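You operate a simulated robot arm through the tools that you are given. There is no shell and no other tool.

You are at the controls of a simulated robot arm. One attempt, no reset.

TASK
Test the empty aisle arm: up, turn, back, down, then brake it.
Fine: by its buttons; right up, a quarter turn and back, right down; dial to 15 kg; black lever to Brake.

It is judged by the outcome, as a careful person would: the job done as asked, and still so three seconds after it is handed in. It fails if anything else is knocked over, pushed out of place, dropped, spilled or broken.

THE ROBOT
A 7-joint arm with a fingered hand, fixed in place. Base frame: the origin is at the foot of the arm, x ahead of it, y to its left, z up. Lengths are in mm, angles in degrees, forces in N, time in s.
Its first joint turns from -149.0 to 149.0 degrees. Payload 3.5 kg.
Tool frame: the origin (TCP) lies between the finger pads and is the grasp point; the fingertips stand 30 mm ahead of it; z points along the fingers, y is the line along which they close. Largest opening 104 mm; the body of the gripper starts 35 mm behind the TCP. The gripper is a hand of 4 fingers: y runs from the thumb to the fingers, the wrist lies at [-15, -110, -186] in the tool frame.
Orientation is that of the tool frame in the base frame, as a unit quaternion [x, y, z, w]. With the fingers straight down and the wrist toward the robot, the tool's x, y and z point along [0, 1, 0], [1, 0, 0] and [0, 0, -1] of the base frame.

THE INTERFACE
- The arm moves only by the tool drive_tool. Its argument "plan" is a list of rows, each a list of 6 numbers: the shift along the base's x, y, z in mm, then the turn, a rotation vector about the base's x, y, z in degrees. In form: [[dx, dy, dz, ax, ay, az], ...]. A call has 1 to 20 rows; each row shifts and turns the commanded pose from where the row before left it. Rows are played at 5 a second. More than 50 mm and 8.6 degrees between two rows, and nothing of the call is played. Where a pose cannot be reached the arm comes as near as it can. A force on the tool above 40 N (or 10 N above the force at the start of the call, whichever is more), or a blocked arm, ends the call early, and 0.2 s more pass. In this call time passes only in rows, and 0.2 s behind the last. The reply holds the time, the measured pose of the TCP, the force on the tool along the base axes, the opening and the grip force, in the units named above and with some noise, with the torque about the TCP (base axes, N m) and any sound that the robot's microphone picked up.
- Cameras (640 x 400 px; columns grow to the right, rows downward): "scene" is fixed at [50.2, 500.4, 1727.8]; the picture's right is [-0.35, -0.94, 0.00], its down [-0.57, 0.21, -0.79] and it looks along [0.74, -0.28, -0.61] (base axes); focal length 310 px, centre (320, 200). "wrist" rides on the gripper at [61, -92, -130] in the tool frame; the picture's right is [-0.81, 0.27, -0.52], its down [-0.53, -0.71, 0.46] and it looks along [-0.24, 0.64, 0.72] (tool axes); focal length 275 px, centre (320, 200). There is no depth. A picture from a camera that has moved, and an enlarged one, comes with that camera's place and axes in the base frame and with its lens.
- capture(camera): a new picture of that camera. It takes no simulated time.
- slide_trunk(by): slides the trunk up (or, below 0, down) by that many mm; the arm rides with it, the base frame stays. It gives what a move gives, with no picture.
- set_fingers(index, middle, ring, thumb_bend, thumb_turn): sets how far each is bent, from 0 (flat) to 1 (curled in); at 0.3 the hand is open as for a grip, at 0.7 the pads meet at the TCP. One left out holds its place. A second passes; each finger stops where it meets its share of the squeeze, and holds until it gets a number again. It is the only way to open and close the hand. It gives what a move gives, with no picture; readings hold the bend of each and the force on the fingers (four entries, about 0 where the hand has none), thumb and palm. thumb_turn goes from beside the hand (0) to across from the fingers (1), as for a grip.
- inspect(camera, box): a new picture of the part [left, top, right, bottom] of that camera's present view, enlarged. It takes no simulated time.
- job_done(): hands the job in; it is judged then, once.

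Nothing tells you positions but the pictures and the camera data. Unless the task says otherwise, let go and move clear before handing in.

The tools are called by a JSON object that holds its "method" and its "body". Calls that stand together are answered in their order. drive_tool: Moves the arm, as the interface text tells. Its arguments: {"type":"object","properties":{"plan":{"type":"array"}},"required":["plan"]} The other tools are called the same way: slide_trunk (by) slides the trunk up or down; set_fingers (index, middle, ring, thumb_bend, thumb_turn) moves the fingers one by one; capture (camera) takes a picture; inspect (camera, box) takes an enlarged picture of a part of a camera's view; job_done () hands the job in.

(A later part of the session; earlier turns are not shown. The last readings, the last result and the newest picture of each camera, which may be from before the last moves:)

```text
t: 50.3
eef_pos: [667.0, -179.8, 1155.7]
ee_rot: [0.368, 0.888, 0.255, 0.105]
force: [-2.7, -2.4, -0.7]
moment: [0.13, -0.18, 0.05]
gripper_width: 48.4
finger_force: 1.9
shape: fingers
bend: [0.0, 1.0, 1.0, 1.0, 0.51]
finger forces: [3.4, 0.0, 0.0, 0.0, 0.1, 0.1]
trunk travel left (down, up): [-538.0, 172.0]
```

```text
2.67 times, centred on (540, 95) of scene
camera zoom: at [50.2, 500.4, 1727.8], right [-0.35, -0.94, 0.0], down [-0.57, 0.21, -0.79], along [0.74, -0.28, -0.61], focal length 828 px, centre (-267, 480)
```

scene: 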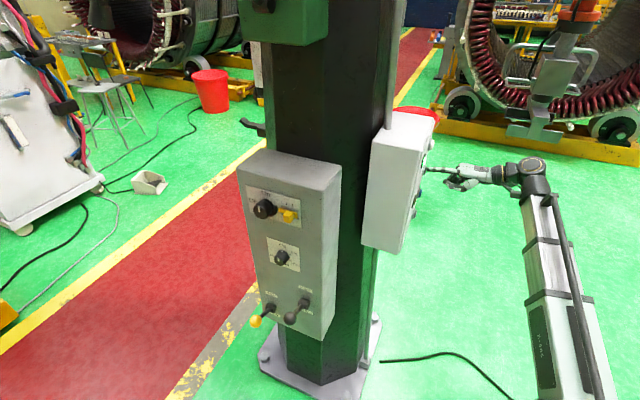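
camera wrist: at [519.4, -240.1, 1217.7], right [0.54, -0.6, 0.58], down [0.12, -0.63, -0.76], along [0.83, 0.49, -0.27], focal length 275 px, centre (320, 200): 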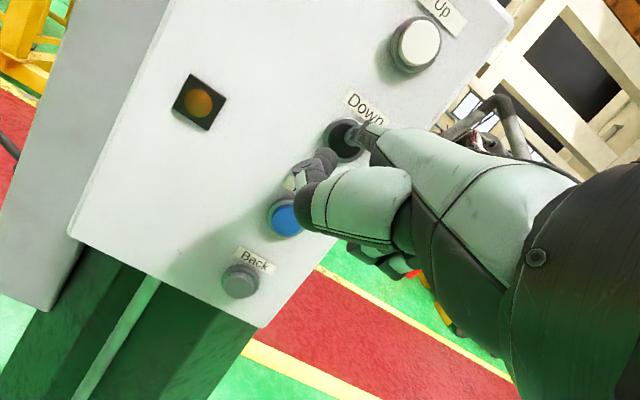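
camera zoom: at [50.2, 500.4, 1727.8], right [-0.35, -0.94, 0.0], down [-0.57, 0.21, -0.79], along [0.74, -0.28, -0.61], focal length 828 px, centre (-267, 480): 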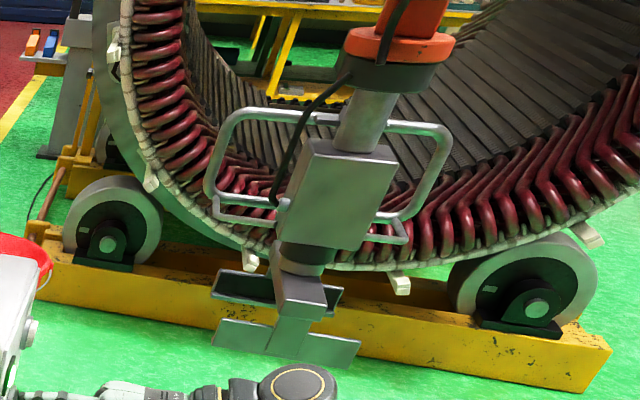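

Still lowering. Holding further.

{"method": "drive_tool", "body": {"plan": [[0, 0, 0, 0, 0, 0], [0, 0, 0, 0, 0, 0], [0, 0, 0, 0, 0, 0], [0, 0, 0, 0, 0, 0], [0, 0, 0, 0, 0, 0], [0, 0, 0, 0, 0, 0]]}}

{"method": "inspect", "body": {"camera": "scene", "box": [440, 20, 640, 170]}}

```text
t: 51.7
eef_pos: [667.2, -180.1, 1155.5]
ee_rot: [0.368, 0.888, 0.255, 0.106]
force: [-2.3, -3.0, -0.2]
moment: [0.1, -0.2, 0.06]
gripper_width: 48.3
finger_force: 1.7
shape: fingers
bend: [0.0, 1.0, 1.0, 1.0, 0.51]
finger forces: [3.4, 0.0, 0.0, 0.0, 0.0, 0.0]
trunk travel left (down, up): [-538.0, 172.0]
```

```text
2.67 times, centred on (540, 95) of scene
camera zoom: at [50.2, 500.4, 1727.8], right [-0.35, -0.94, 0.0], down [-0.57, 0.21, -0.79], along [0.74, -0.28, -0.61], focal length 828 px, centre (-267, 480)
```

zoom: 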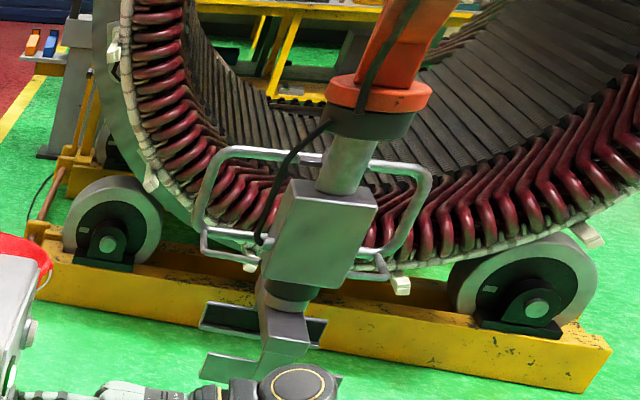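

Still going down and clearly behind (further than) my wrist joint. Continuing.

{"method": "drive_tool", "body": {"plan": [[0, 0, 0, 0, 0, 0], [0, 0, 0, 0, 0, 0], [0, 0, 0, 0, 0, 0], [0, 0, 0, 0, 0, 0], [0, 0, 0, 0, 0, 0], [0, 0, 0, 0, 0, 0], [0, 0, 0, 0, 0, 0]]}}

{"method": "inspect", "body": {"camera": "scene", "box": [400, 20, 640, 200]}}

```text
t: 53.3
eef_pos: [665.9, -179.3, 1156.4]
ee_rot: [0.368, 0.888, 0.255, 0.105]
force: [-3.4, -2.3, -0.4]
moment: [0.14, -0.18, 0.07]
gripper_width: 48.7
finger_force: 2.2
shape: fingers
bend: [0.0, 1.0, 1.0, 1.0, 0.51]
finger forces: [3.4, 0.0, 0.1, 0.0, 0.0, 0.1]
trunk travel left (down, up): [-538.0, 172.0]
```

```text
2.22 times, centred on (520, 110) of scene
camera zoom: at [50.2, 500.4, 1727.8], right [-0.35, -0.94, 0.0], down [-0.57, 0.21, -0.79], along [0.74, -0.28, -0.61], focal length 690 px, centre (-124, 400)
```

zoom: 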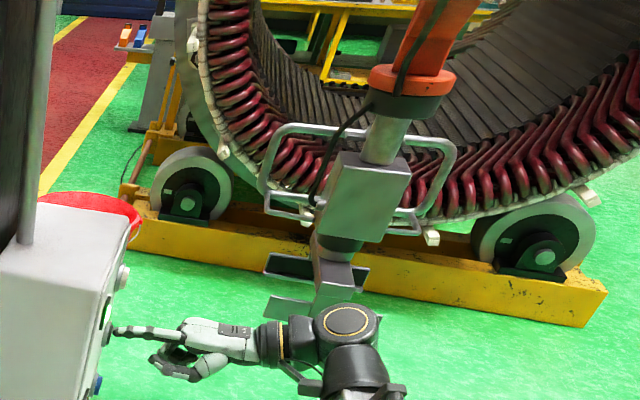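

It looks unchanged since the last view. One more hold with the same zoom to confirm it's fully down.

{"method": "drive_tool", "body": {"plan": [[0, 0, 0, 0, 0, 0], [0, 0, 0, 0, 0, 0], [0, 0, 0, 0, 0, 0], [0, 0, 0, 0, 0, 0], [0, 0, 0, 0, 0, 0]]}}

{"method": "inspect", "body": {"camera": "scene", "box": [400, 20, 640, 200]}}

{"method": "capture", "body": {"camera": "wrist"}}

```text
t: 54.5
eef_pos: [666.2, -179.0, 1155.7]
ee_rot: [0.368, 0.888, 0.255, 0.106]
force: [-2.7, -2.0, -0.4]
moment: [0.11, -0.14, 0.06]
gripper_width: 48.2
finger_force: 1.2
shape: fingers
bend: [0.0, 1.0, 1.0, 1.0, 0.51]
finger forces: [3.5, 0.1, 0.1, 0.1, 0.1, 0.0]
trunk travel left (down, up): [-538.0, 172.0]
```

```text
2.22 times, centred on (520, 110) of scene
camera zoom: at [50.2, 500.4, 1727.8], right [-0.35, -0.94, 0.0], down [-0.57, 0.21, -0.79], along [0.74, -0.28, -0.61], focal length 690 px, centre (-124, 400)
```

zoom: 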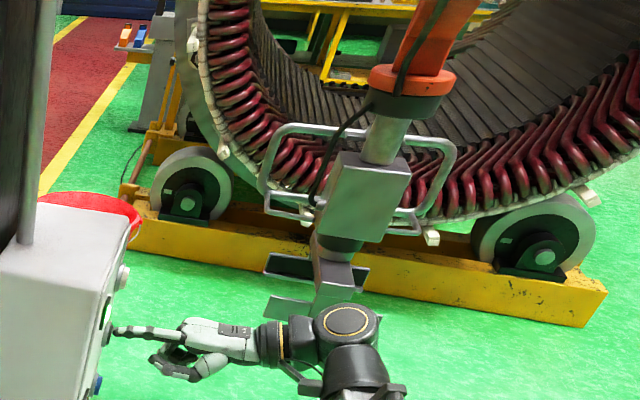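

```text
taken
camera wrist: at [519.4, -240.1, 1217.7], right [0.54, -0.6, 0.58], down [0.12, -0.63, -0.76], along [0.83, 0.49, -0.27], focal length 275 px, centre (320, 200)
```

wrist: 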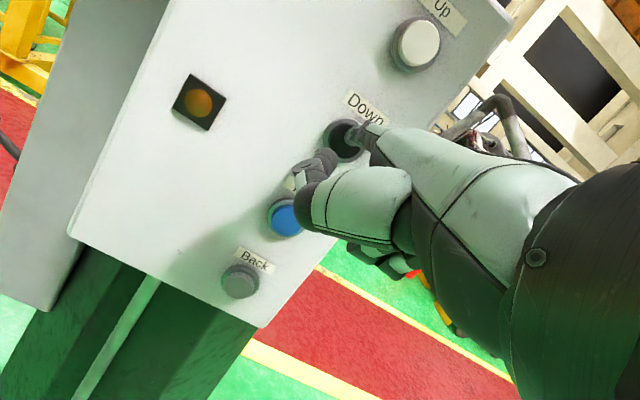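

The arm has stopped at the bottom of its travel. Now I'll withdraw from the button box, tuck the index, and raise up to cross over to the dial/lever panel.

{"method": "drive_tool", "body": {"plan": [[-12, -12, 0, 0, 0, 0], [-20, -20, 0, 0, 0, 0], [-25, -25, 0, 0, 0, 0], [-20, -20, 0, 0, 0, 0]]}}

{"method": "set_fingers", "body": {"index": 1}}

{"method": "slide_trunk", "body": {"by": 172}}

{"method": "drive_tool", "body": {"plan": [[0, 10, 40, 0, 0, -7.5], [0, 20, 30, 0, 0, -7.5], [0, 20, 20, 0, 0, -7.5], [0, 20, 0, 0, 0, -7.5], [0, 20, 0, 0, 0, -7.5], [0, 20, 0, 0, 0, -7.5]]}}

{"method": "capture", "body": {"camera": "scene"}}

{"method": "capture", "body": {"camera": "wrist"}}

```text
t: 55.5
eef_pos: [589.5, -256.1, 1157.7]
ee_rot: [0.368, 0.888, 0.255, 0.105]
force: [-0.2, -0.3, -0.7]
moment: [0.01, -0.02, 0.0]
gripper_width: 48.3
finger_force: 0.0
shape: fingers
bend: [0.0, 1.0, 1.0, 1.0, 0.51]
finger forces: [0.1, 0.0, 0.1, 0.0, 0.0, 0.1]
trunk travel left (down, up): [-538.0, 172.0]
```

```text
t: 56.5
eef_pos: [591.3, -255.1, 1157.7]
ee_rot: [0.368, 0.888, 0.255, 0.105]
force: [0.2, 0.2, 0.1]
moment: [0.02, -0.01, 0.0]
gripper_width: 38.5
finger_force: 0.1
shape: fingers
bend: [0.99, 1.0, 1.0, 1.0, 0.51]
finger forces: [0.0, 0.0, 0.0, 0.0, 0.0, 0.1]
trunk travel left (down, up): [-538.0, 172.0]
```

```text
t: 58.4
eef_pos: [590.2, -255.5, 1329.2]
ee_rot: [0.367, 0.888, 0.255, 0.105]
force: [-0.5, 0.5, 0.0]
moment: [-0.01, -0.02, 0.03]
gripper_width: 37.4
finger_force: 0.0
shape: fingers
bend: [1.0, 1.0, 1.0, 1.0, 0.51]
finger forces: [0.1, 0.0, 0.1, 0.0, 0.0, 0.0]
trunk travel left (down, up): [-710.0, 0.0]
```

```text
t: 59.8
eef_pos: [590.4, -145.4, 1419.7]
ee_rot: [0.68, 0.679, 0.195, 0.195]
force: [0.0, -0.3, -0.1]
moment: [-0.02, 0.03, -0.02]
gripper_width: 37.0
finger_force: 0.1
shape: fingers
bend: [1.0, 1.0, 1.0, 1.0, 0.51]
finger forces: [0.0, 0.0, 0.0, 0.0, 0.2, 0.0]
trunk travel left (down, up): [-710.0, 0.0]
```

```text
taken
```

scene: 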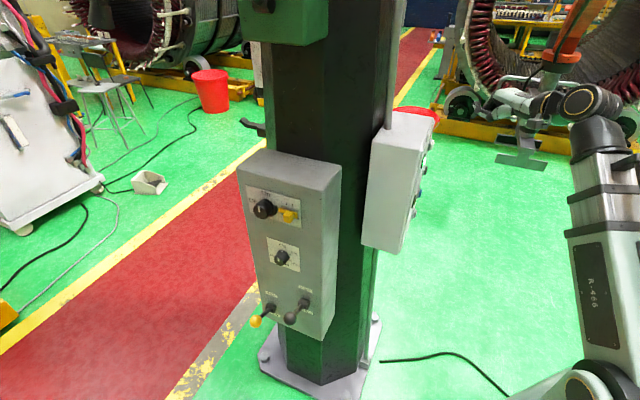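

```text
taken
camera wrist: at [443.6, -83.6, 1481.3], right [-0.04, -0.81, 0.58], down [-0.36, -0.53, -0.76], along [0.93, -0.25, -0.27], focal length 275 px, centre (320, 200)
```

wrist: 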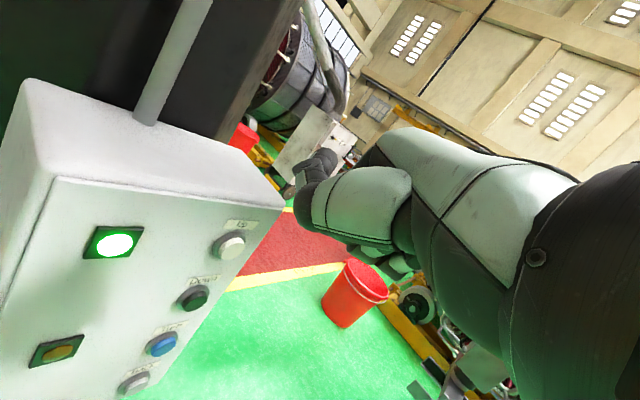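

Clear of the button box. Crossing above the boxes toward the +y side, checking halfway.

{"method": "drive_tool", "body": {"plan": [[0, 40, 5, 0, 0, 0], [0, 40, 5, 0, 0, 0], [0, 40, 0, 0, 0, 0], [0, 40, 0, 0, 0, 0], [0, 40, 0, 0, 0, 0], [0, 40, 0, 0, 0, 0]]}}

{"method": "capture", "body": {"camera": "wrist"}}

{"method": "capture", "body": {"camera": "scene"}}

```text
t: 61.2
eef_pos: [590.1, 97.0, 1429.1]
ee_rot: [0.68, 0.679, 0.194, 0.195]
force: [-0.5, 0.5, -0.8]
moment: [0.02, 0.05, 0.0]
gripper_width: 37.3
finger_force: 0.1
shape: fingers
bend: [1.0, 1.0, 1.0, 1.0, 0.51]
finger forces: [0.1, 0.0, 0.1, 0.0, 0.0, 0.1]
trunk travel left (down, up): [-710.0, 0.0]
```

```text
taken
camera wrist: at [444.1, 156.9, 1491.5], right [-0.04, -0.81, 0.58], down [-0.36, -0.53, -0.76], along [0.93, -0.24, -0.27], focal length 275 px, centre (320, 200)
```

wrist: 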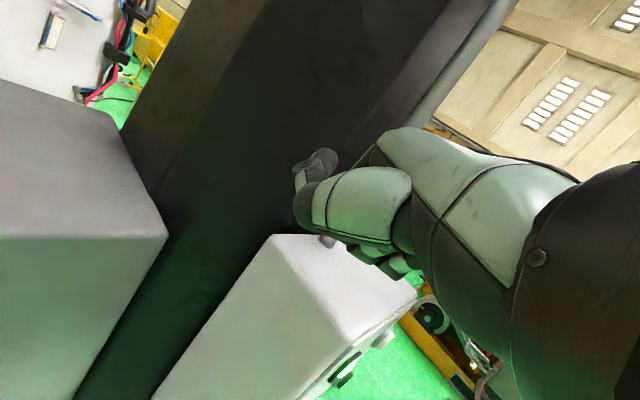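

```text
taken
```

scene: 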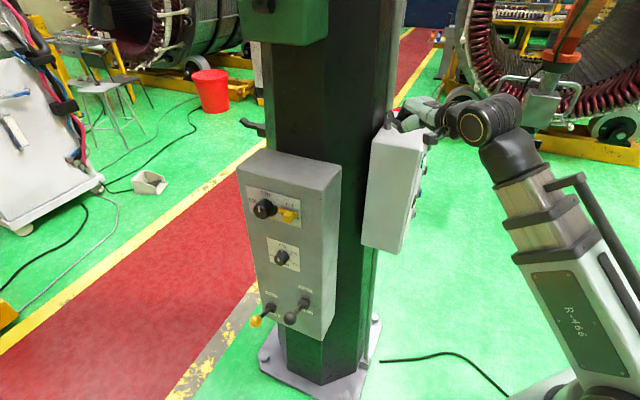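

Passing cleanly over. Continuing to the left and turning the hand to face the dial panel.

{"method": "drive_tool", "body": {"plan": [[-5, 40, 0, 0, 0, 0], [-5, 40, 0, 0, 0, 0], [-5, 40, 0, 0, 0, 0], [-5, 40, 0, 0, 0, 0], [-5, 40, 0, 0, 0, 0], [-8, 35, 0, 0, 0, -7.5], [-8, 35, 0, 0, 0, -7.5], [-8, 35, 0, 0, 0, -7.5], [-8, 30, 0, 0, 0, -7.5], [-8, 30, 0, 0, 0, -7.5], [-8, 30, 0, 0, 0, -7.5]]}}

{"method": "capture", "body": {"camera": "wrist"}}

{"method": "capture", "body": {"camera": "scene"}}

```text
t: 63.6
eef_pos: [518.4, 490.9, 1430.7]
ee_rot: [0.889, 0.366, 0.105, 0.254]
force: [0.7, 0.5, -0.4]
moment: [-0.01, 0.02, -0.01]
gripper_width: 37.3
finger_force: 0.1
shape: fingers
bend: [1.0, 1.0, 1.0, 1.0, 0.51]
finger forces: [0.1, 0.0, 0.1, 0.0, 0.1, 0.1]
trunk travel left (down, up): [-710.0, 0.0]
```

```text
taken
camera wrist: at [458.7, 637.4, 1492.5], right [-0.6, -0.54, 0.58], down [-0.63, -0.12, -0.76], along [0.48, -0.83, -0.27], focal length 275 px, centre (320, 200)
```

wrist: 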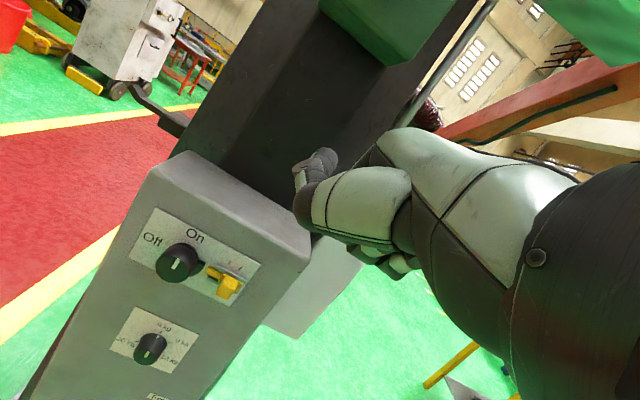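

```text
taken
```

scene: 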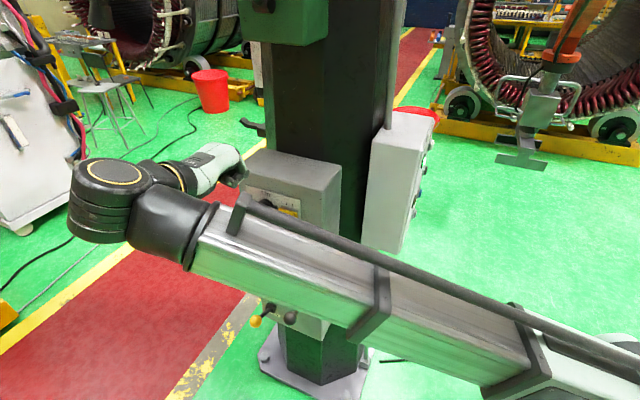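

Good view of the panel's upper half. I'll lower with the trunk to look at the dial and levers.

{"method": "slide_trunk", "body": {"by": -300}}

{"method": "capture", "body": {"camera": "wrist"}}

{"method": "inspect", "body": {"camera": "wrist", "box": [160, 20, 340, 160]}}

```text
t: 66.6
eef_pos: [518.2, 490.1, 1131.4]
ee_rot: [0.888, 0.367, 0.105, 0.255]
force: [-0.7, 0.5, 0.7]
moment: [-0.02, 0.0, -0.01]
gripper_width: 37.4
finger_force: 0.0
shape: fingers
bend: [1.0, 1.0, 1.0, 1.0, 0.51]
finger forces: [0.1, 0.1, 0.0, 0.0, 0.0, 0.0]
trunk travel left (down, up): [-410.0, 300.0]
```

```text
taken
camera wrist: at [458.3, 635.9, 1192.9], right [-0.6, -0.54, 0.58], down [-0.63, -0.12, -0.76], along [0.49, -0.83, -0.27], focal length 275 px, centre (320, 200)
```

wrist: 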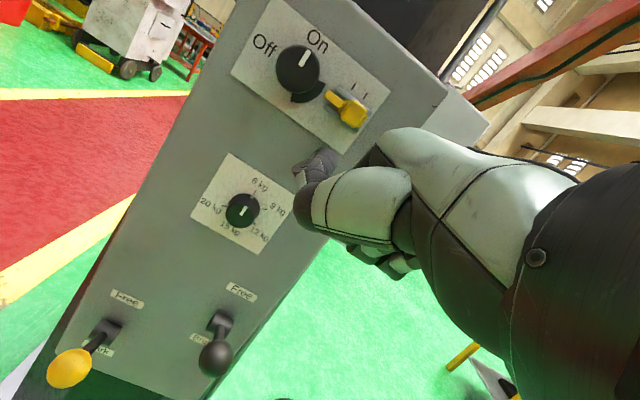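

```text
2.86 times, centred on (250, 90) of wrist
camera zoom: at [458.3, 635.9, 1192.9], right [-0.6, -0.54, 0.58], down [-0.63, -0.12, -0.76], along [0.49, -0.83, -0.27], focal length 786 px, centre (520, 514)
```

zoom: 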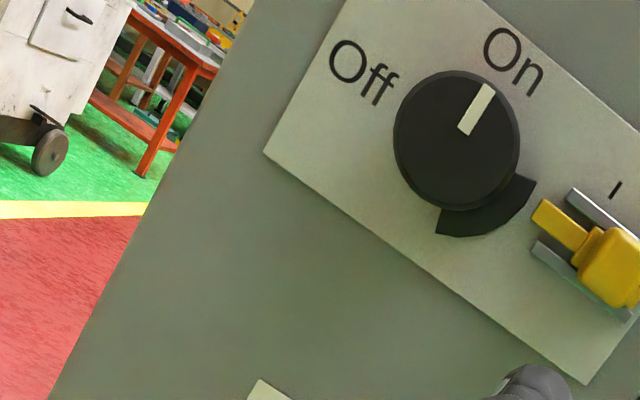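

{"method": "inspect", "body": {"camera": "wrist", "box": [180, 150, 300, 260]}}

{"method": "inspect", "body": {"camera": "wrist", "box": [40, 270, 260, 400]}}

```text
3.64 times, centred on (240, 205) of wrist
camera zoom: at [458.3, 635.9, 1192.9], right [-0.6, -0.54, 0.58], down [-0.63, -0.12, -0.76], along [0.49, -0.83, -0.27], focal length 1001 px, centre (611, 182)
```

zoom: 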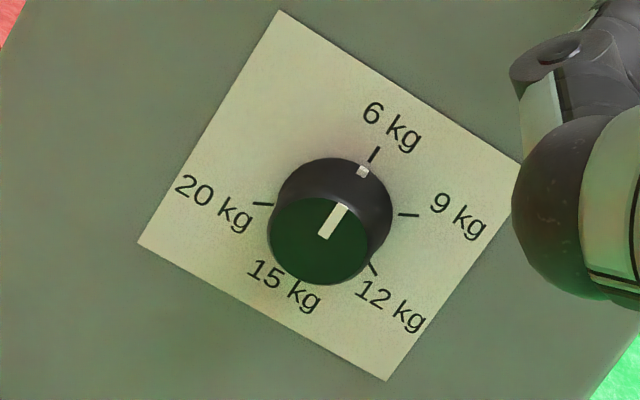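

```text
2.91 times, centred on (150, 335) of wrist
camera zoom: at [458.3, 635.9, 1192.9], right [-0.6, -0.54, 0.58], down [-0.63, -0.12, -0.76], along [0.49, -0.83, -0.27], focal length 801 px, centre (814, -193)
```

zoom: 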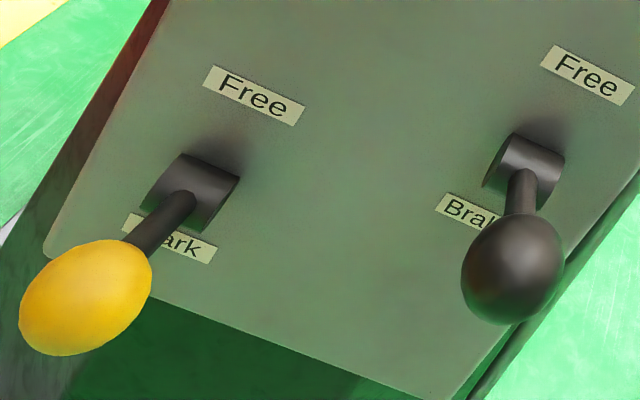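

The dial reads 6 kg, with labels 6/9/12/15/20 about 60° apart clockwise, so 15 kg is half a turn clockwise. Both levers are up at Free. I'll pitch the hand so the fingers point straight at the panel, then open it for a grip.

{"method": "drive_tool", "body": {"plan": [[-3, 3, 0, -5.86, -5.86, 0], [0, 0, 0, -5.86, -5.86, 0], [0, 0, 0, -5.86, -5.86, 0], [0, 0, 0, -5.86, -5.86, 0], [0, 0, 0, -5.86, -5.86, 0], [0, 0, 0, -5.86, -5.86, 0], [0, 0, 0, -5.86, -5.86, 0]]}}

{"method": "set_fingers", "body": {"index": 0.3, "middle": 0.3, "ring": 0.3, "thumb_bend": 0.3, "thumb_turn": 1}}

{"method": "capture", "body": {"camera": "wrist"}}

{"method": "capture", "body": {"camera": "scene"}}

```text
t: 68.2
eef_pos: [516.0, 493.0, 1131.5]
ee_rot: [0.652, 0.27, 0.271, 0.654]
force: [1.0, 0.0, 0.4]
moment: [-0.06, -0.03, 0.01]
gripper_width: 37.2
finger_force: 0.0
shape: fingers
bend: [1.0, 1.0, 1.0, 1.0, 0.51]
finger forces: [0.1, 0.0, 0.1, 0.0, 0.1, 0.0]
trunk travel left (down, up): [-410.0, 300.0]
```

```text
t: 69.2
eef_pos: [516.2, 494.2, 1131.9]
ee_rot: [0.653, 0.271, 0.271, 0.653]
force: [-0.7, 0.7, -0.6]
moment: [0.0, 0.0, -0.03]
gripper_width: 103.0
finger_force: 0.0
shape: fingers
bend: [0.3, 0.3, 0.3, 0.3, 0.98]
finger forces: [0.0, 0.0, 0.1, 0.1, 0.0, 0.1]
trunk travel left (down, up): [-410.0, 300.0]
```

```text
taken
camera wrist: at [466.8, 628.0, 1039.2], right [-0.94, -0.21, 0.27], down [-0.05, -0.7, -0.71], along [0.34, -0.68, 0.64], focal length 275 px, centre (320, 200)
```

wrist: 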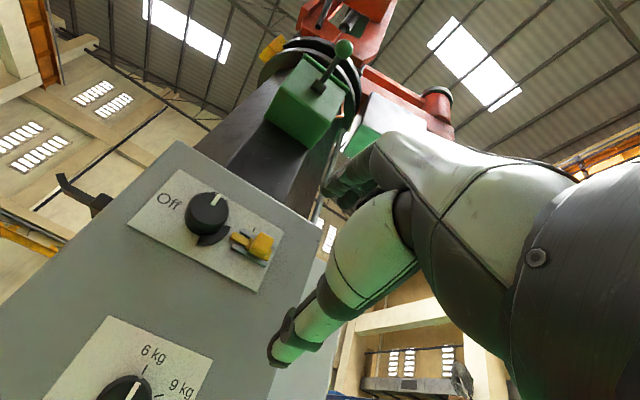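

```text
taken
```

scene: 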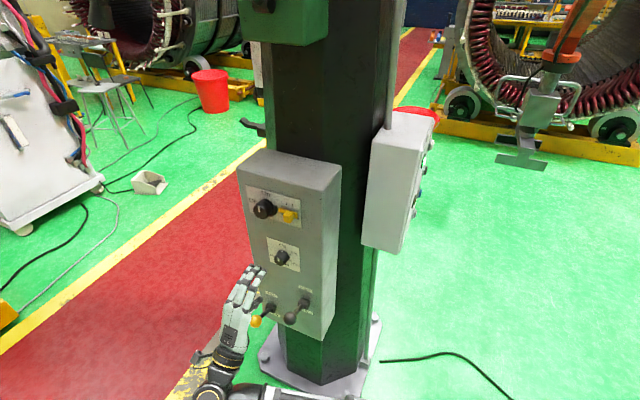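

The hand is now level and open, facing the panel. I'll move to a standoff about 100 mm in front of the dial and verify in the wrist view.

{"method": "drive_tool", "body": {"plan": [[24, -8, -28, 0, 0, 0], [24, -8, -28, 0, 0, 0], [24, -7, -28, 0, 0, 0], [24, -7, -28, 0, 0, 0]]}}

{"method": "capture", "body": {"camera": "wrist"}}

{"method": "inspect", "body": {"camera": "scene", "box": [200, 200, 360, 350]}}

```text
t: 70.2
eef_pos: [608.9, 463.0, 1018.3]
ee_rot: [0.653, 0.271, 0.271, 0.653]
force: [-0.1, 0.0, -0.2]
moment: [0.0, -0.01, 0.03]
gripper_width: 102.4
finger_force: 0.0
shape: fingers
bend: [0.3, 0.3, 0.3, 0.3, 0.98]
finger forces: [0.0, 0.0, 0.1, 0.1, 0.1, 0.0]
trunk travel left (down, up): [-410.0, 300.0]
```

```text
taken
camera wrist: at [559.5, 597.9, 925.8], right [-0.94, -0.21, 0.27], down [-0.05, -0.7, -0.71], along [0.34, -0.68, 0.64], focal length 275 px, centre (320, 200)
```

wrist: 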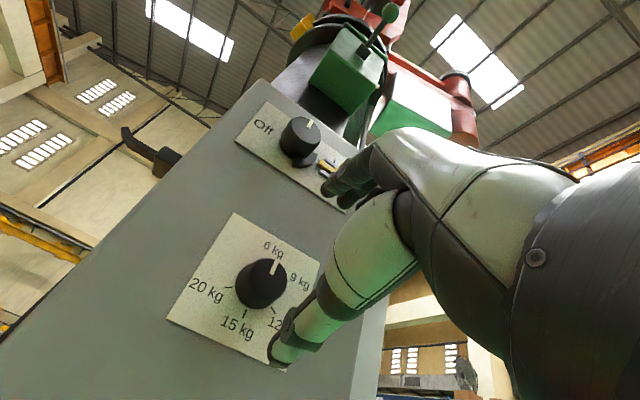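

```text
2.67 times, centred on (280, 275) of scene
camera zoom: at [50.2, 500.4, 1727.8], right [-0.35, -0.94, 0.0], down [-0.57, 0.21, -0.79], along [0.74, -0.28, -0.61], focal length 828 px, centre (427, 0)
```

zoom: 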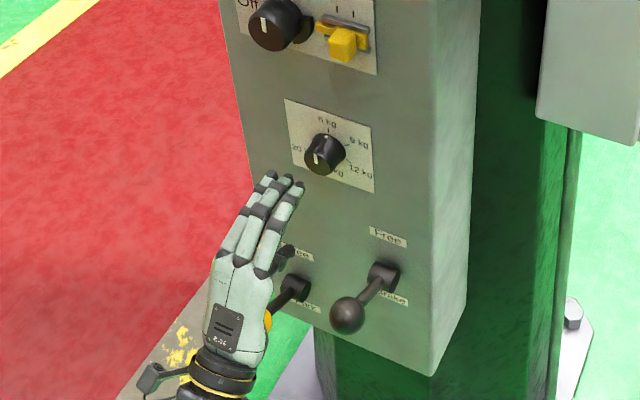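

The dial sits almost where it should in the wrist view. I'll zoom to get the exact offset and the dial's markings.

{"method": "inspect", "body": {"camera": "wrist", "box": [160, 200, 340, 380]}}

```text
2.22 times, centred on (250, 290) of wrist
camera zoom: at [559.5, 597.9, 925.8], right [-0.94, -0.21, 0.27], down [-0.05, -0.7, -0.71], along [0.34, -0.68, 0.64], focal length 612 px, centre (476, 0)
```

zoom: 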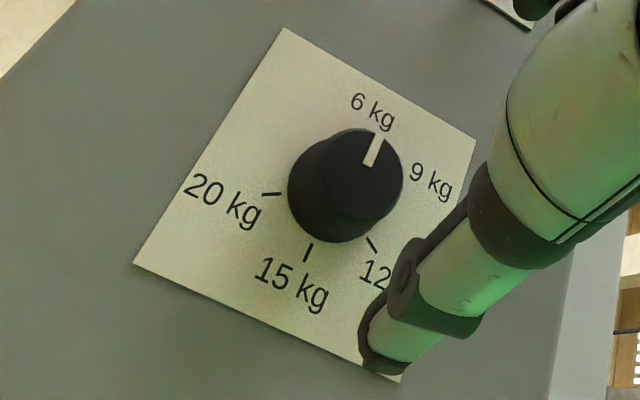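

The dial's front face is about 105 mm ahead of the TCP and well centred. To have range for a clockwise turn, I'll first roll the hand 90° counter-clockwise here at the standoff.

{"method": "drive_tool", "body": {"plan": [[0, 0, 0, -5.785, 5.785, 0], [0, 0, 0, -5.785, 5.785, 0], [0, 0, 0, -5.785, 5.785, 0], [0, 0, 0, -5.785, 5.785, 0], [0, 0, 0, -5.785, 5.785, 0], [0, 0, 0, -5.785, 5.785, 0], [0, 0, 0, -5.785, 5.785, 0], [0, 0, 0, -5.785, 5.785, 0], [0, 0, 0, -5.785, 5.785, 0], [0, 0, 0, -5.785, 5.785, 0], [0, 0, 0, -5.785, 5.785, 0]]}}

{"method": "capture", "body": {"camera": "wrist"}}

{"method": "capture", "body": {"camera": "scene"}}

```text
t: 72.6
eef_pos: [611.2, 462.1, 1017.5]
ee_rot: [0.269, 0.653, -0.272, 0.653]
force: [-0.2, 0.2, 0.2]
moment: [0.01, 0.0, 0.04]
gripper_width: 102.8
finger_force: 0.0
shape: fingers
bend: [0.3, 0.3, 0.3, 0.3, 0.98]
finger forces: [0.1, 0.0, 0.0, 0.1, 0.0, 0.1]
trunk travel left (down, up): [-410.0, 300.0]
```

```text
taken
camera wrist: at [454.4, 489.1, 957.6], right [-0.17, 0.56, 0.81], down [-0.18, -0.82, 0.54], along [0.97, -0.06, 0.24], focal length 275 px, centre (320, 200)
```

wrist: 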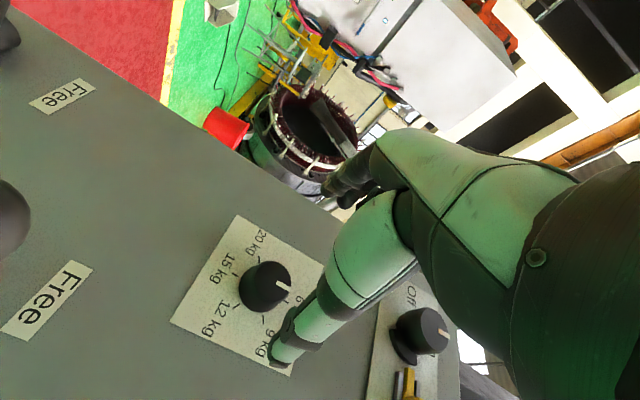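

```text
taken
```

scene: 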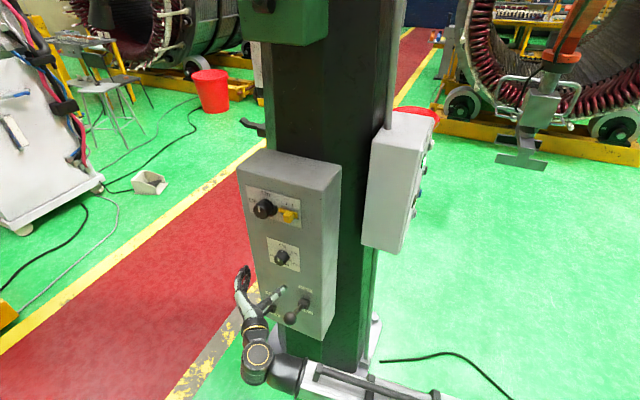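

Rolled fine. I'll zoom to see how well the knob lies on the tool axis (it should not shift between the two rolls).

{"method": "inspect", "body": {"camera": "wrist", "box": [160, 200, 340, 380]}}

```text
2.22 times, centred on (250, 290) of wrist
camera zoom: at [454.4, 489.1, 957.6], right [-0.17, 0.56, 0.81], down [-0.18, -0.82, 0.54], along [0.97, -0.06, 0.24], focal length 612 px, centre (476, 0)
```

zoom: 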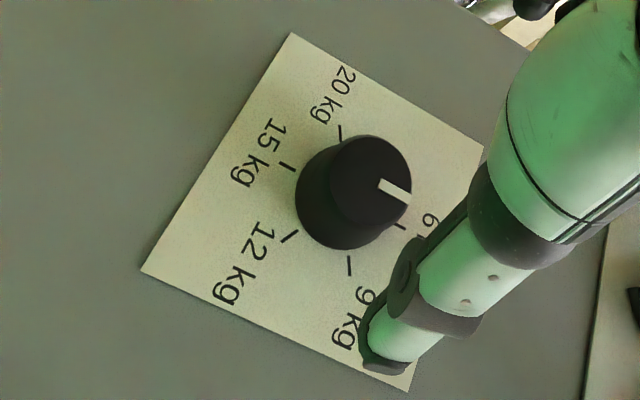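

The knob is centred on the hand's axis to within a couple of millimetres, front face about 92 mm ahead. I'll advance about 68 mm and check.

{"method": "drive_tool", "body": {"plan": [[8, -8, 0, 0, 0, 0], [8, -8, 0, 0, 0, 0], [8, -8, 0, 0, 0, 0], [8, -8, 0, 0, 0, 0], [8, -8, 0, 0, 0, 0], [8, -8, 0, 0, 0, 0]]}}

{"method": "capture", "body": {"camera": "wrist"}}

{"method": "inspect", "body": {"camera": "scene", "box": [210, 220, 340, 360]}}

```text
t: 74.0
eef_pos: [659.4, 413.6, 1021.1]
ee_rot: [0.269, 0.654, -0.272, 0.653]
force: [0.0, -0.2, 0.0]
moment: [0.0, -0.02, 0.02]
gripper_width: 102.7
finger_force: 0.0
shape: fingers
bend: [0.3, 0.3, 0.3, 0.3, 0.98]
finger forces: [0.1, 0.0, 0.0, 0.1, 0.0, 0.0]
trunk travel left (down, up): [-410.0, 300.0]
```

```text
taken
camera wrist: at [503.0, 440.0, 958.6], right [-0.17, 0.56, 0.81], down [-0.18, -0.83, 0.53], along [0.97, -0.06, 0.24], focal length 275 px, centre (320, 200)
```

wrist: 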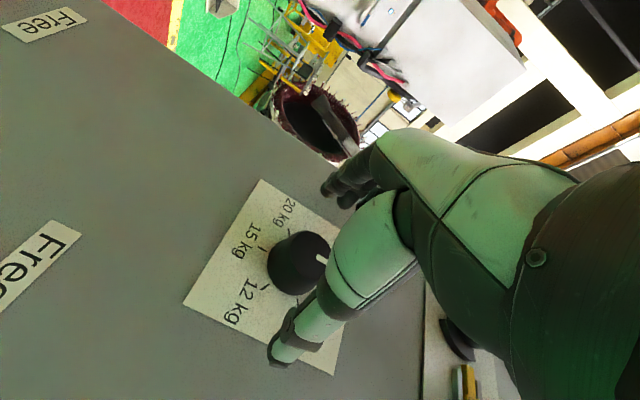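

```text
2.86 times, centred on (275, 290) of scene
camera zoom: at [50.2, 500.4, 1727.8], right [-0.35, -0.94, 0.0], down [-0.57, 0.21, -0.79], along [0.74, -0.28, -0.61], focal length 887 px, centre (449, -57)
```

zoom: 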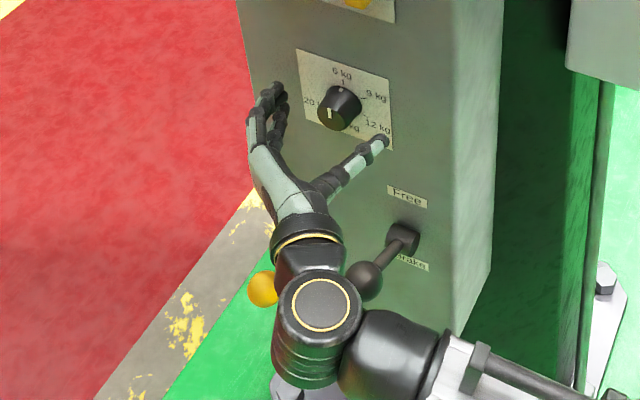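

The open hand now straddles the knob with the fingers left and thumb right. I'll zoom in to check centring before the last few millimetres.

{"method": "inspect", "body": {"camera": "wrist", "box": [230, 180, 370, 320]}}

{"method": "inspect", "body": {"camera": "scene", "box": [250, 225, 330, 285]}}

```text
2.86 times, centred on (300, 250) of wrist
camera zoom: at [503.0, 440.0, 958.6], right [-0.17, 0.56, 0.81], down [-0.18, -0.83, 0.53], along [0.97, -0.06, 0.24], focal length 786 px, centre (377, 57)
```

zoom: 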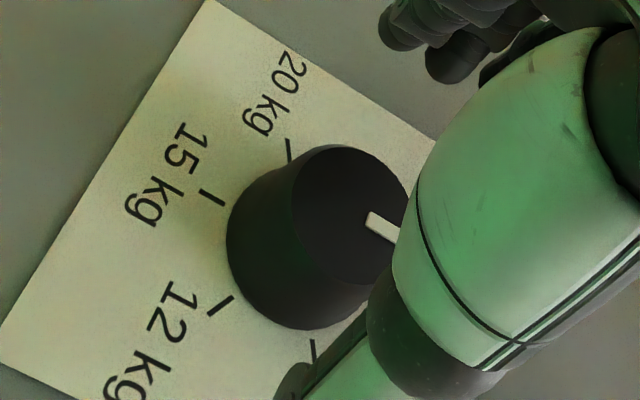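

```text
6.67 times, centred on (290, 255) of scene
camera zoom: at [50.2, 500.4, 1727.8], right [-0.35, -0.94, 0.0], down [-0.57, 0.21, -0.79], along [0.74, -0.28, -0.61], focal length 2070 px, centre (520, -167)
```

zoom: 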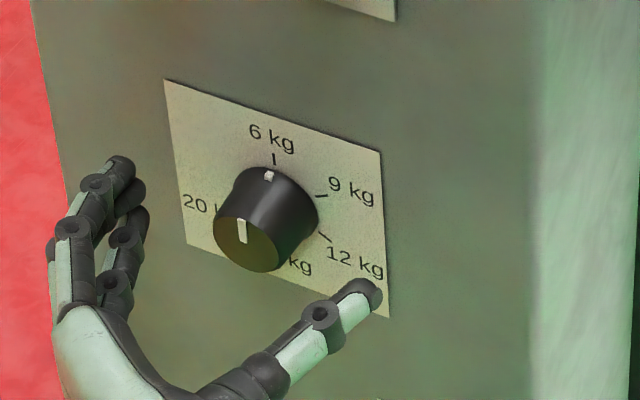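

Well centred with the front face about 24 mm ahead. I'll go in the last 12 mm and close gently on the knob.

{"method": "drive_tool", "body": {"plan": [[3, -3, 0, 0, 0, 0], [3, -3, 0, 0, 0, 0], [3, -3, 0, 0, 0, 0]]}}

{"method": "set_fingers", "body": {"index": 0.6, "middle": 0.6, "ring": 0.6, "thumb_bend": 0.6}}

{"method": "inspect", "body": {"camera": "scene", "box": [250, 225, 330, 285]}}

{"method": "inspect", "body": {"camera": "wrist", "box": [230, 180, 370, 320]}}

```text
t: 74.8
eef_pos: [669.0, 404.0, 1019.4]
ee_rot: [0.27, 0.654, -0.271, 0.653]
force: [-1.0, 0.9, 0.2]
moment: [0.0, -0.01, 0.02]
gripper_width: 102.8
finger_force: 0.1
shape: fingers
bend: [0.3, 0.3, 0.3, 0.3, 0.98]
finger forces: [0.0, 0.1, 0.0, 0.1, 0.0, 0.0]
trunk travel left (down, up): [-410.0, 300.0]
```

```text
t: 75.8
eef_pos: [669.5, 405.4, 1019.0]
ee_rot: [0.27, 0.653, -0.271, 0.653]
force: [1.4, 1.4, 0.4]
moment: [-0.02, -0.03, 0.06]
gripper_width: 35.8
finger_force: 3.5
shape: fingers
bend: [0.56, 0.58, 0.6, 0.57, 1.0]
finger forces: [2.5, 2.3, 0.1, 0.1, 2.7, 0.1]
trunk travel left (down, up): [-410.0, 300.0]
```

```text
6.67 times, centred on (290, 255) of scene
camera zoom: at [50.2, 500.4, 1727.8], right [-0.35, -0.94, 0.0], down [-0.57, 0.21, -0.79], along [0.74, -0.28, -0.61], focal length 2070 px, centre (520, -167)
```

zoom: 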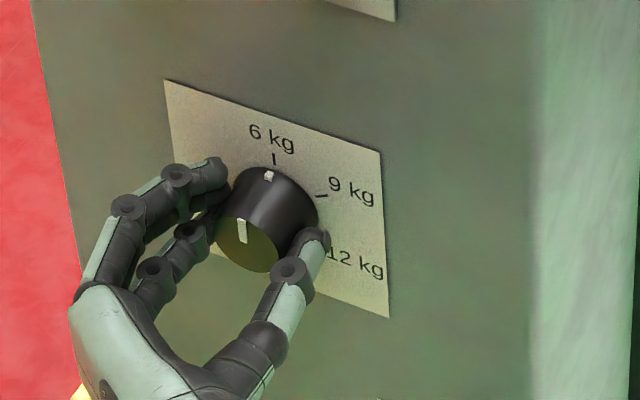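

```text
2.86 times, centred on (300, 250) of wrist
camera zoom: at [512.2, 431.6, 957.7], right [-0.17, 0.56, 0.81], down [-0.18, -0.83, 0.53], along [0.97, -0.06, 0.24], focal length 786 px, centre (377, 57)
```

zoom: 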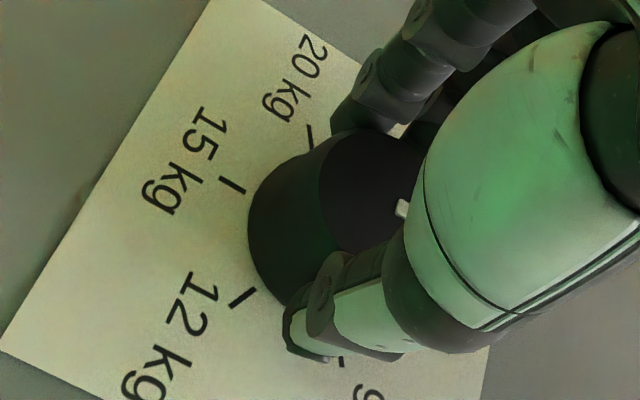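

The knob is gripped by index, middle and thumb at about 2.5 N each. I'll firm up the grip a little before turning.

{"method": "set_fingers", "body": {"index": 0.7, "middle": 0.7, "ring": 0.65, "thumb_bend": 0.7}}

```text
t: 76.8
eef_pos: [668.9, 405.1, 1018.9]
ee_rot: [0.27, 0.654, -0.272, 0.653]
force: [4.3, 3.0, 2.2]
moment: [-0.03, -0.09, 0.18]
gripper_width: 33.6
finger_force: 13.0
shape: fingers
bend: [0.58, 0.6, 0.65, 0.59, 1.0]
finger forces: [8.4, 8.1, 0.0, 0.1, 10.0, 0.0]
trunk travel left (down, up): [-410.0, 300.0]
```

Grip is now firm (8–10 N per finger). Turning clockwise slowly, checking partway.

{"method": "drive_tool", "body": {"plan": [[0, 0, 0, 4.24, -4.24, 0], [0, 0, 0, 4.24, -4.24, 0], [0, 0, 0, 4.24, -4.24, 0], [0, 0, 0, 4.24, -4.24, 0], [0, 0, 0, 4.24, -4.24, 0], [0, 0, 0, 4.24, -4.24, 0]]}}

{"method": "inspect", "body": {"camera": "scene", "box": [250, 225, 330, 285]}}

{"method": "inspect", "body": {"camera": "wrist", "box": [230, 180, 370, 320]}}

```text
t: 78.2
eef_pos: [668.7, 405.3, 1018.0]
ee_rot: [0.46, 0.537, -0.055, 0.705]
force: [7.6, 3.9, 4.7]
moment: [-0.1, -0.13, 0.23]
gripper_width: 33.7
finger_force: 12.5
shape: fingers
bend: [0.57, 0.6, 0.65, 0.6, 1.0]
finger forces: [9.3, 7.5, 0.1, 0.0, 9.1, 0.1]
trunk travel left (down, up): [-410.0, 300.0]
```

```text
6.67 times, centred on (290, 255) of scene
camera zoom: at [50.2, 500.4, 1727.8], right [-0.35, -0.94, 0.0], down [-0.57, 0.21, -0.79], along [0.74, -0.28, -0.61], focal length 2070 px, centre (520, -167)
```

zoom: 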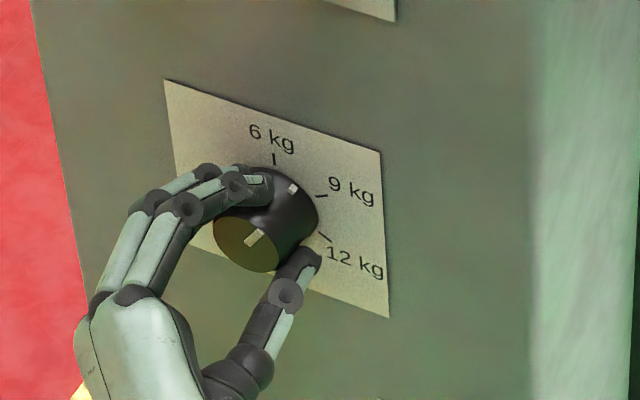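

```text
2.86 times, centred on (300, 250) of wrist
camera zoom: at [550.2, 470.1, 915.0], right [-0.55, 0.19, 0.82], down [-0.31, -0.95, 0.01], along [0.78, -0.24, 0.58], focal length 786 px, centre (377, 57)
```

zoom: 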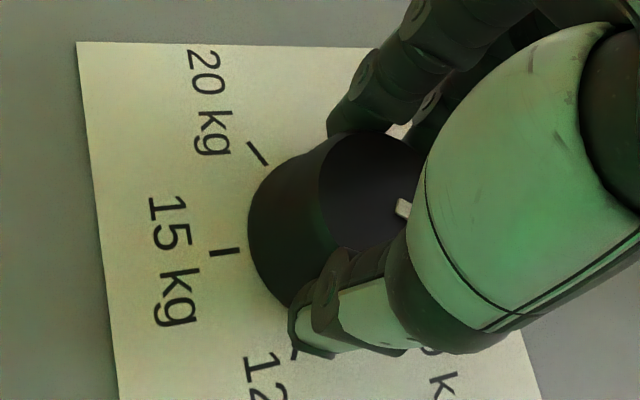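

The knob follows the hand, now about midway to 9 kg. Continuing clockwise.

{"method": "drive_tool", "body": {"plan": [[0, 0, 0, 4.24, -4.24, 0], [0, 0, 0, 4.24, -4.24, 0], [0, 0, 0, 4.24, -4.24, 0], [0, 0, 0, 4.24, -4.24, 0], [0, 0, 0, 4.24, -4.24, 0], [0, 0, 0, 4.24, -4.24, 0], [0, 0, 0, 4.24, -4.24, 0]]}}

{"method": "inspect", "body": {"camera": "scene", "box": [250, 225, 330, 285]}}

```text
t: 79.8
eef_pos: [669.9, 405.9, 1020.2]
ee_rot: [0.621, 0.337, 0.201, 0.678]
force: [5.8, 1.4, 5.1]
moment: [-0.17, -0.13, 0.11]
gripper_width: 33.6
finger_force: 13.0
shape: fingers
bend: [0.57, 0.6, 0.65, 0.6, 1.0]
finger forces: [9.2, 6.7, 0.1, 0.0, 9.8, 0.0]
trunk travel left (down, up): [-410.0, 300.0]
```

```text
6.67 times, centred on (290, 255) of scene
camera zoom: at [50.2, 500.4, 1727.8], right [-0.35, -0.94, 0.0], down [-0.57, 0.21, -0.79], along [0.74, -0.28, -0.61], focal length 2070 px, centre (520, -167)
```

zoom: 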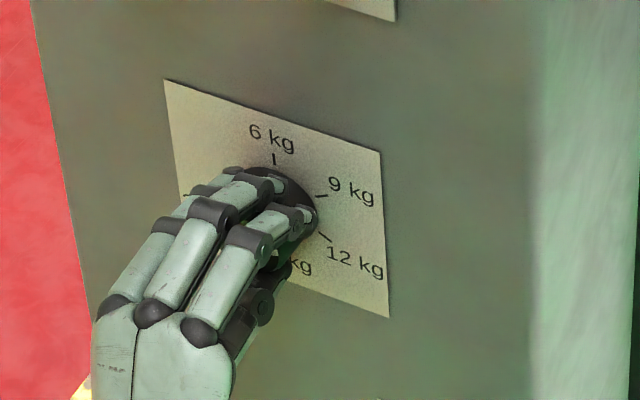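

Continuing the turn another 42°.

{"method": "drive_tool", "body": {"plan": [[0, 0, 0, 4.24, -4.24, 0], [0, 0, 0, 4.24, -4.24, 0], [0, 0, 0, 4.24, -4.24, 0], [0, 0, 0, 4.24, -4.24, 0], [0, 0, 0, 4.24, -4.24, 0], [0, 0, 0, 4.24, -4.24, 0], [0, 0, 0, 4.24, -4.24, 0]]}}

{"method": "inspect", "body": {"camera": "scene", "box": [230, 215, 330, 290]}}

{"method": "capture", "body": {"camera": "wrist"}}

{"method": "capture", "body": {"camera": "scene"}}

```text
t: 81.4
eef_pos: [669.7, 405.0, 1019.6]
ee_rot: [0.701, 0.092, 0.431, 0.561]
force: [1.8, -1.5, 5.7]
moment: [-0.12, -0.05, 0.0]
gripper_width: 33.9
finger_force: 13.1
shape: fingers
bend: [0.57, 0.61, 0.65, 0.6, 1.0]
finger forces: [8.4, 6.5, 0.1, 0.0, 10.9, 0.0]
trunk travel left (down, up): [-410.0, 300.0]
```

```text
5.33 times, centred on (280, 252) of scene
camera zoom: at [50.2, 500.4, 1727.8], right [-0.35, -0.94, 0.0], down [-0.57, 0.21, -0.79], along [0.74, -0.28, -0.61], focal length 1656 px, centre (533, -80)
```

zoom: 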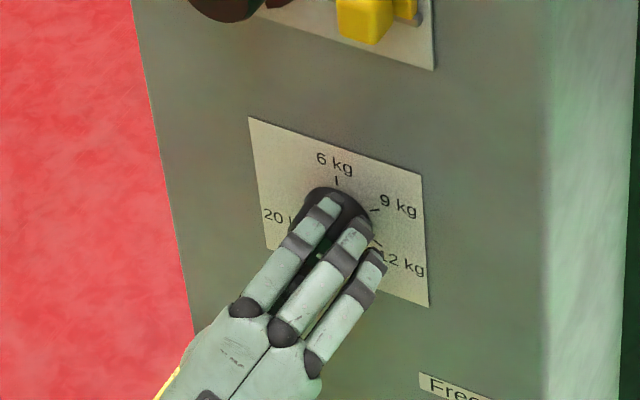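

```text
taken
camera wrist: at [646.9, 566.9, 970.1], right [-0.96, -0.23, -0.17], down [0.25, -0.4, -0.88], along [0.13, -0.89, 0.44], focal length 275 px, centre (320, 200)
```

wrist: 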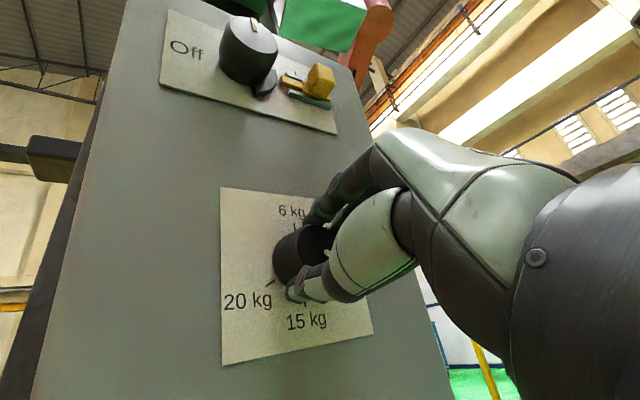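

```text
taken
```

scene: 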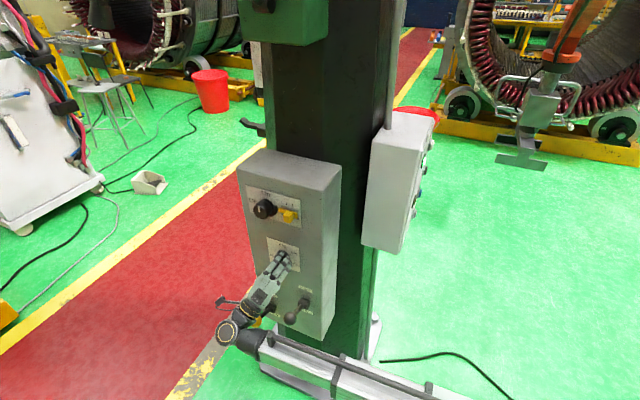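

Turned 120° with the knob; the hand is at a comfortable limit, so I'll release and look at where the dial sits before regrasping.

{"method": "set_fingers", "body": {"index": 0.3, "middle": 0.3, "ring": 0.3, "thumb_bend": 0.3}}

{"method": "inspect", "body": {"camera": "wrist", "box": [210, 170, 390, 370]}}

{"method": "inspect", "body": {"camera": "scene", "box": [230, 215, 330, 290]}}

```text
t: 82.4
eef_pos: [668.4, 406.6, 1018.9]
ee_rot: [0.701, 0.094, 0.431, 0.561]
force: [-1.0, -0.6, -0.3]
moment: [0.0, -0.01, -0.01]
gripper_width: 102.4
finger_force: 0.0
shape: fingers
bend: [0.3, 0.3, 0.3, 0.3, 0.98]
finger forces: [0.0, 0.1, 0.1, 0.0, 0.1, 0.0]
trunk travel left (down, up): [-410.0, 300.0]
```

```text
2.00 times, centred on (300, 270) of wrist
camera zoom: at [647.1, 567.1, 969.7], right [-0.96, -0.23, -0.17], down [0.25, -0.4, -0.88], along [0.14, -0.89, 0.44], focal length 551 px, centre (360, 60)
```

zoom: 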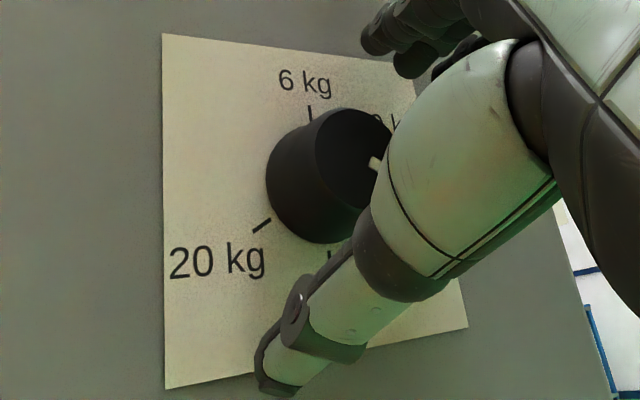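

```text
5.33 times, centred on (280, 252) of scene
camera zoom: at [50.2, 500.4, 1727.8], right [-0.35, -0.94, 0.0], down [-0.57, 0.21, -0.79], along [0.74, -0.28, -0.61], focal length 1656 px, centre (533, -80)
```

zoom: 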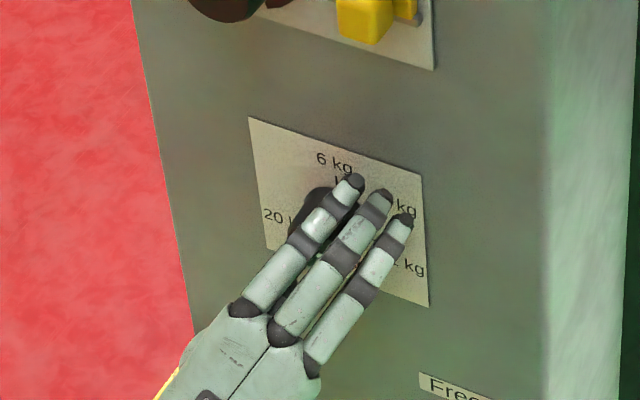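

Released. I'll roll the open hand back around the knob by 60° and look at the dial's pointer.

{"method": "drive_tool", "body": {"plan": [[0, 0, 0, -5.3, 5.3, 0], [0, 0, 0, -5.3, 5.3, 0], [0, 0, 0, -5.3, 5.3, 0], [0, 0, 0, -5.3, 5.3, 0], [0, 0, 0, -5.3, 5.3, 0], [0, 0, 0, -5.3, 5.3, 0], [0, 0, 0, -5.3, 5.3, 0], [0, 0, 0, -5.3, 5.3, 0]]}}

{"method": "inspect", "body": {"camera": "wrist", "box": [210, 170, 390, 370]}}

{"method": "inspect", "body": {"camera": "scene", "box": [250, 225, 330, 285]}}

```text
t: 84.2
eef_pos: [670.0, 405.5, 1019.5]
ee_rot: [0.559, 0.432, 0.091, 0.702]
force: [-0.1, -0.5, -0.4]
moment: [-0.02, -0.01, 0.01]
gripper_width: 102.4
finger_force: 0.1
shape: fingers
bend: [0.3, 0.3, 0.3, 0.3, 0.98]
finger forces: [0.0, 0.0, 0.0, 0.1, 0.0, 0.0]
trunk travel left (down, up): [-410.0, 300.0]
```

```text
2.00 times, centred on (300, 270) of wrist
camera zoom: at [581.4, 501.8, 908.6], right [-0.76, -0.03, 0.65], down [-0.26, -0.9, -0.35], along [0.59, -0.43, 0.68], focal length 551 px, centre (360, 60)
```

zoom: 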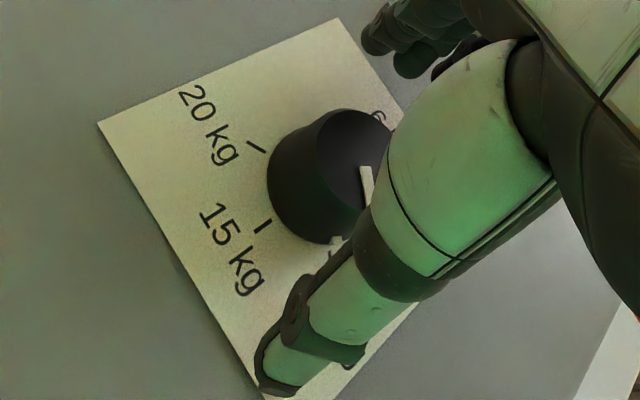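

```text
6.67 times, centred on (290, 255) of scene
camera zoom: at [50.2, 500.4, 1727.8], right [-0.35, -0.94, 0.0], down [-0.57, 0.21, -0.79], along [0.74, -0.28, -0.61], focal length 2070 px, centre (520, -167)
```

zoom: 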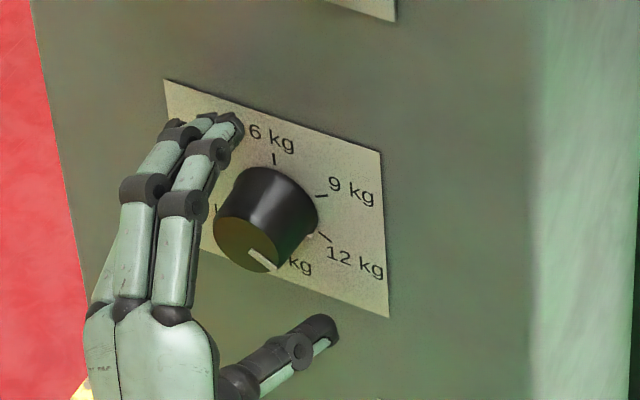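

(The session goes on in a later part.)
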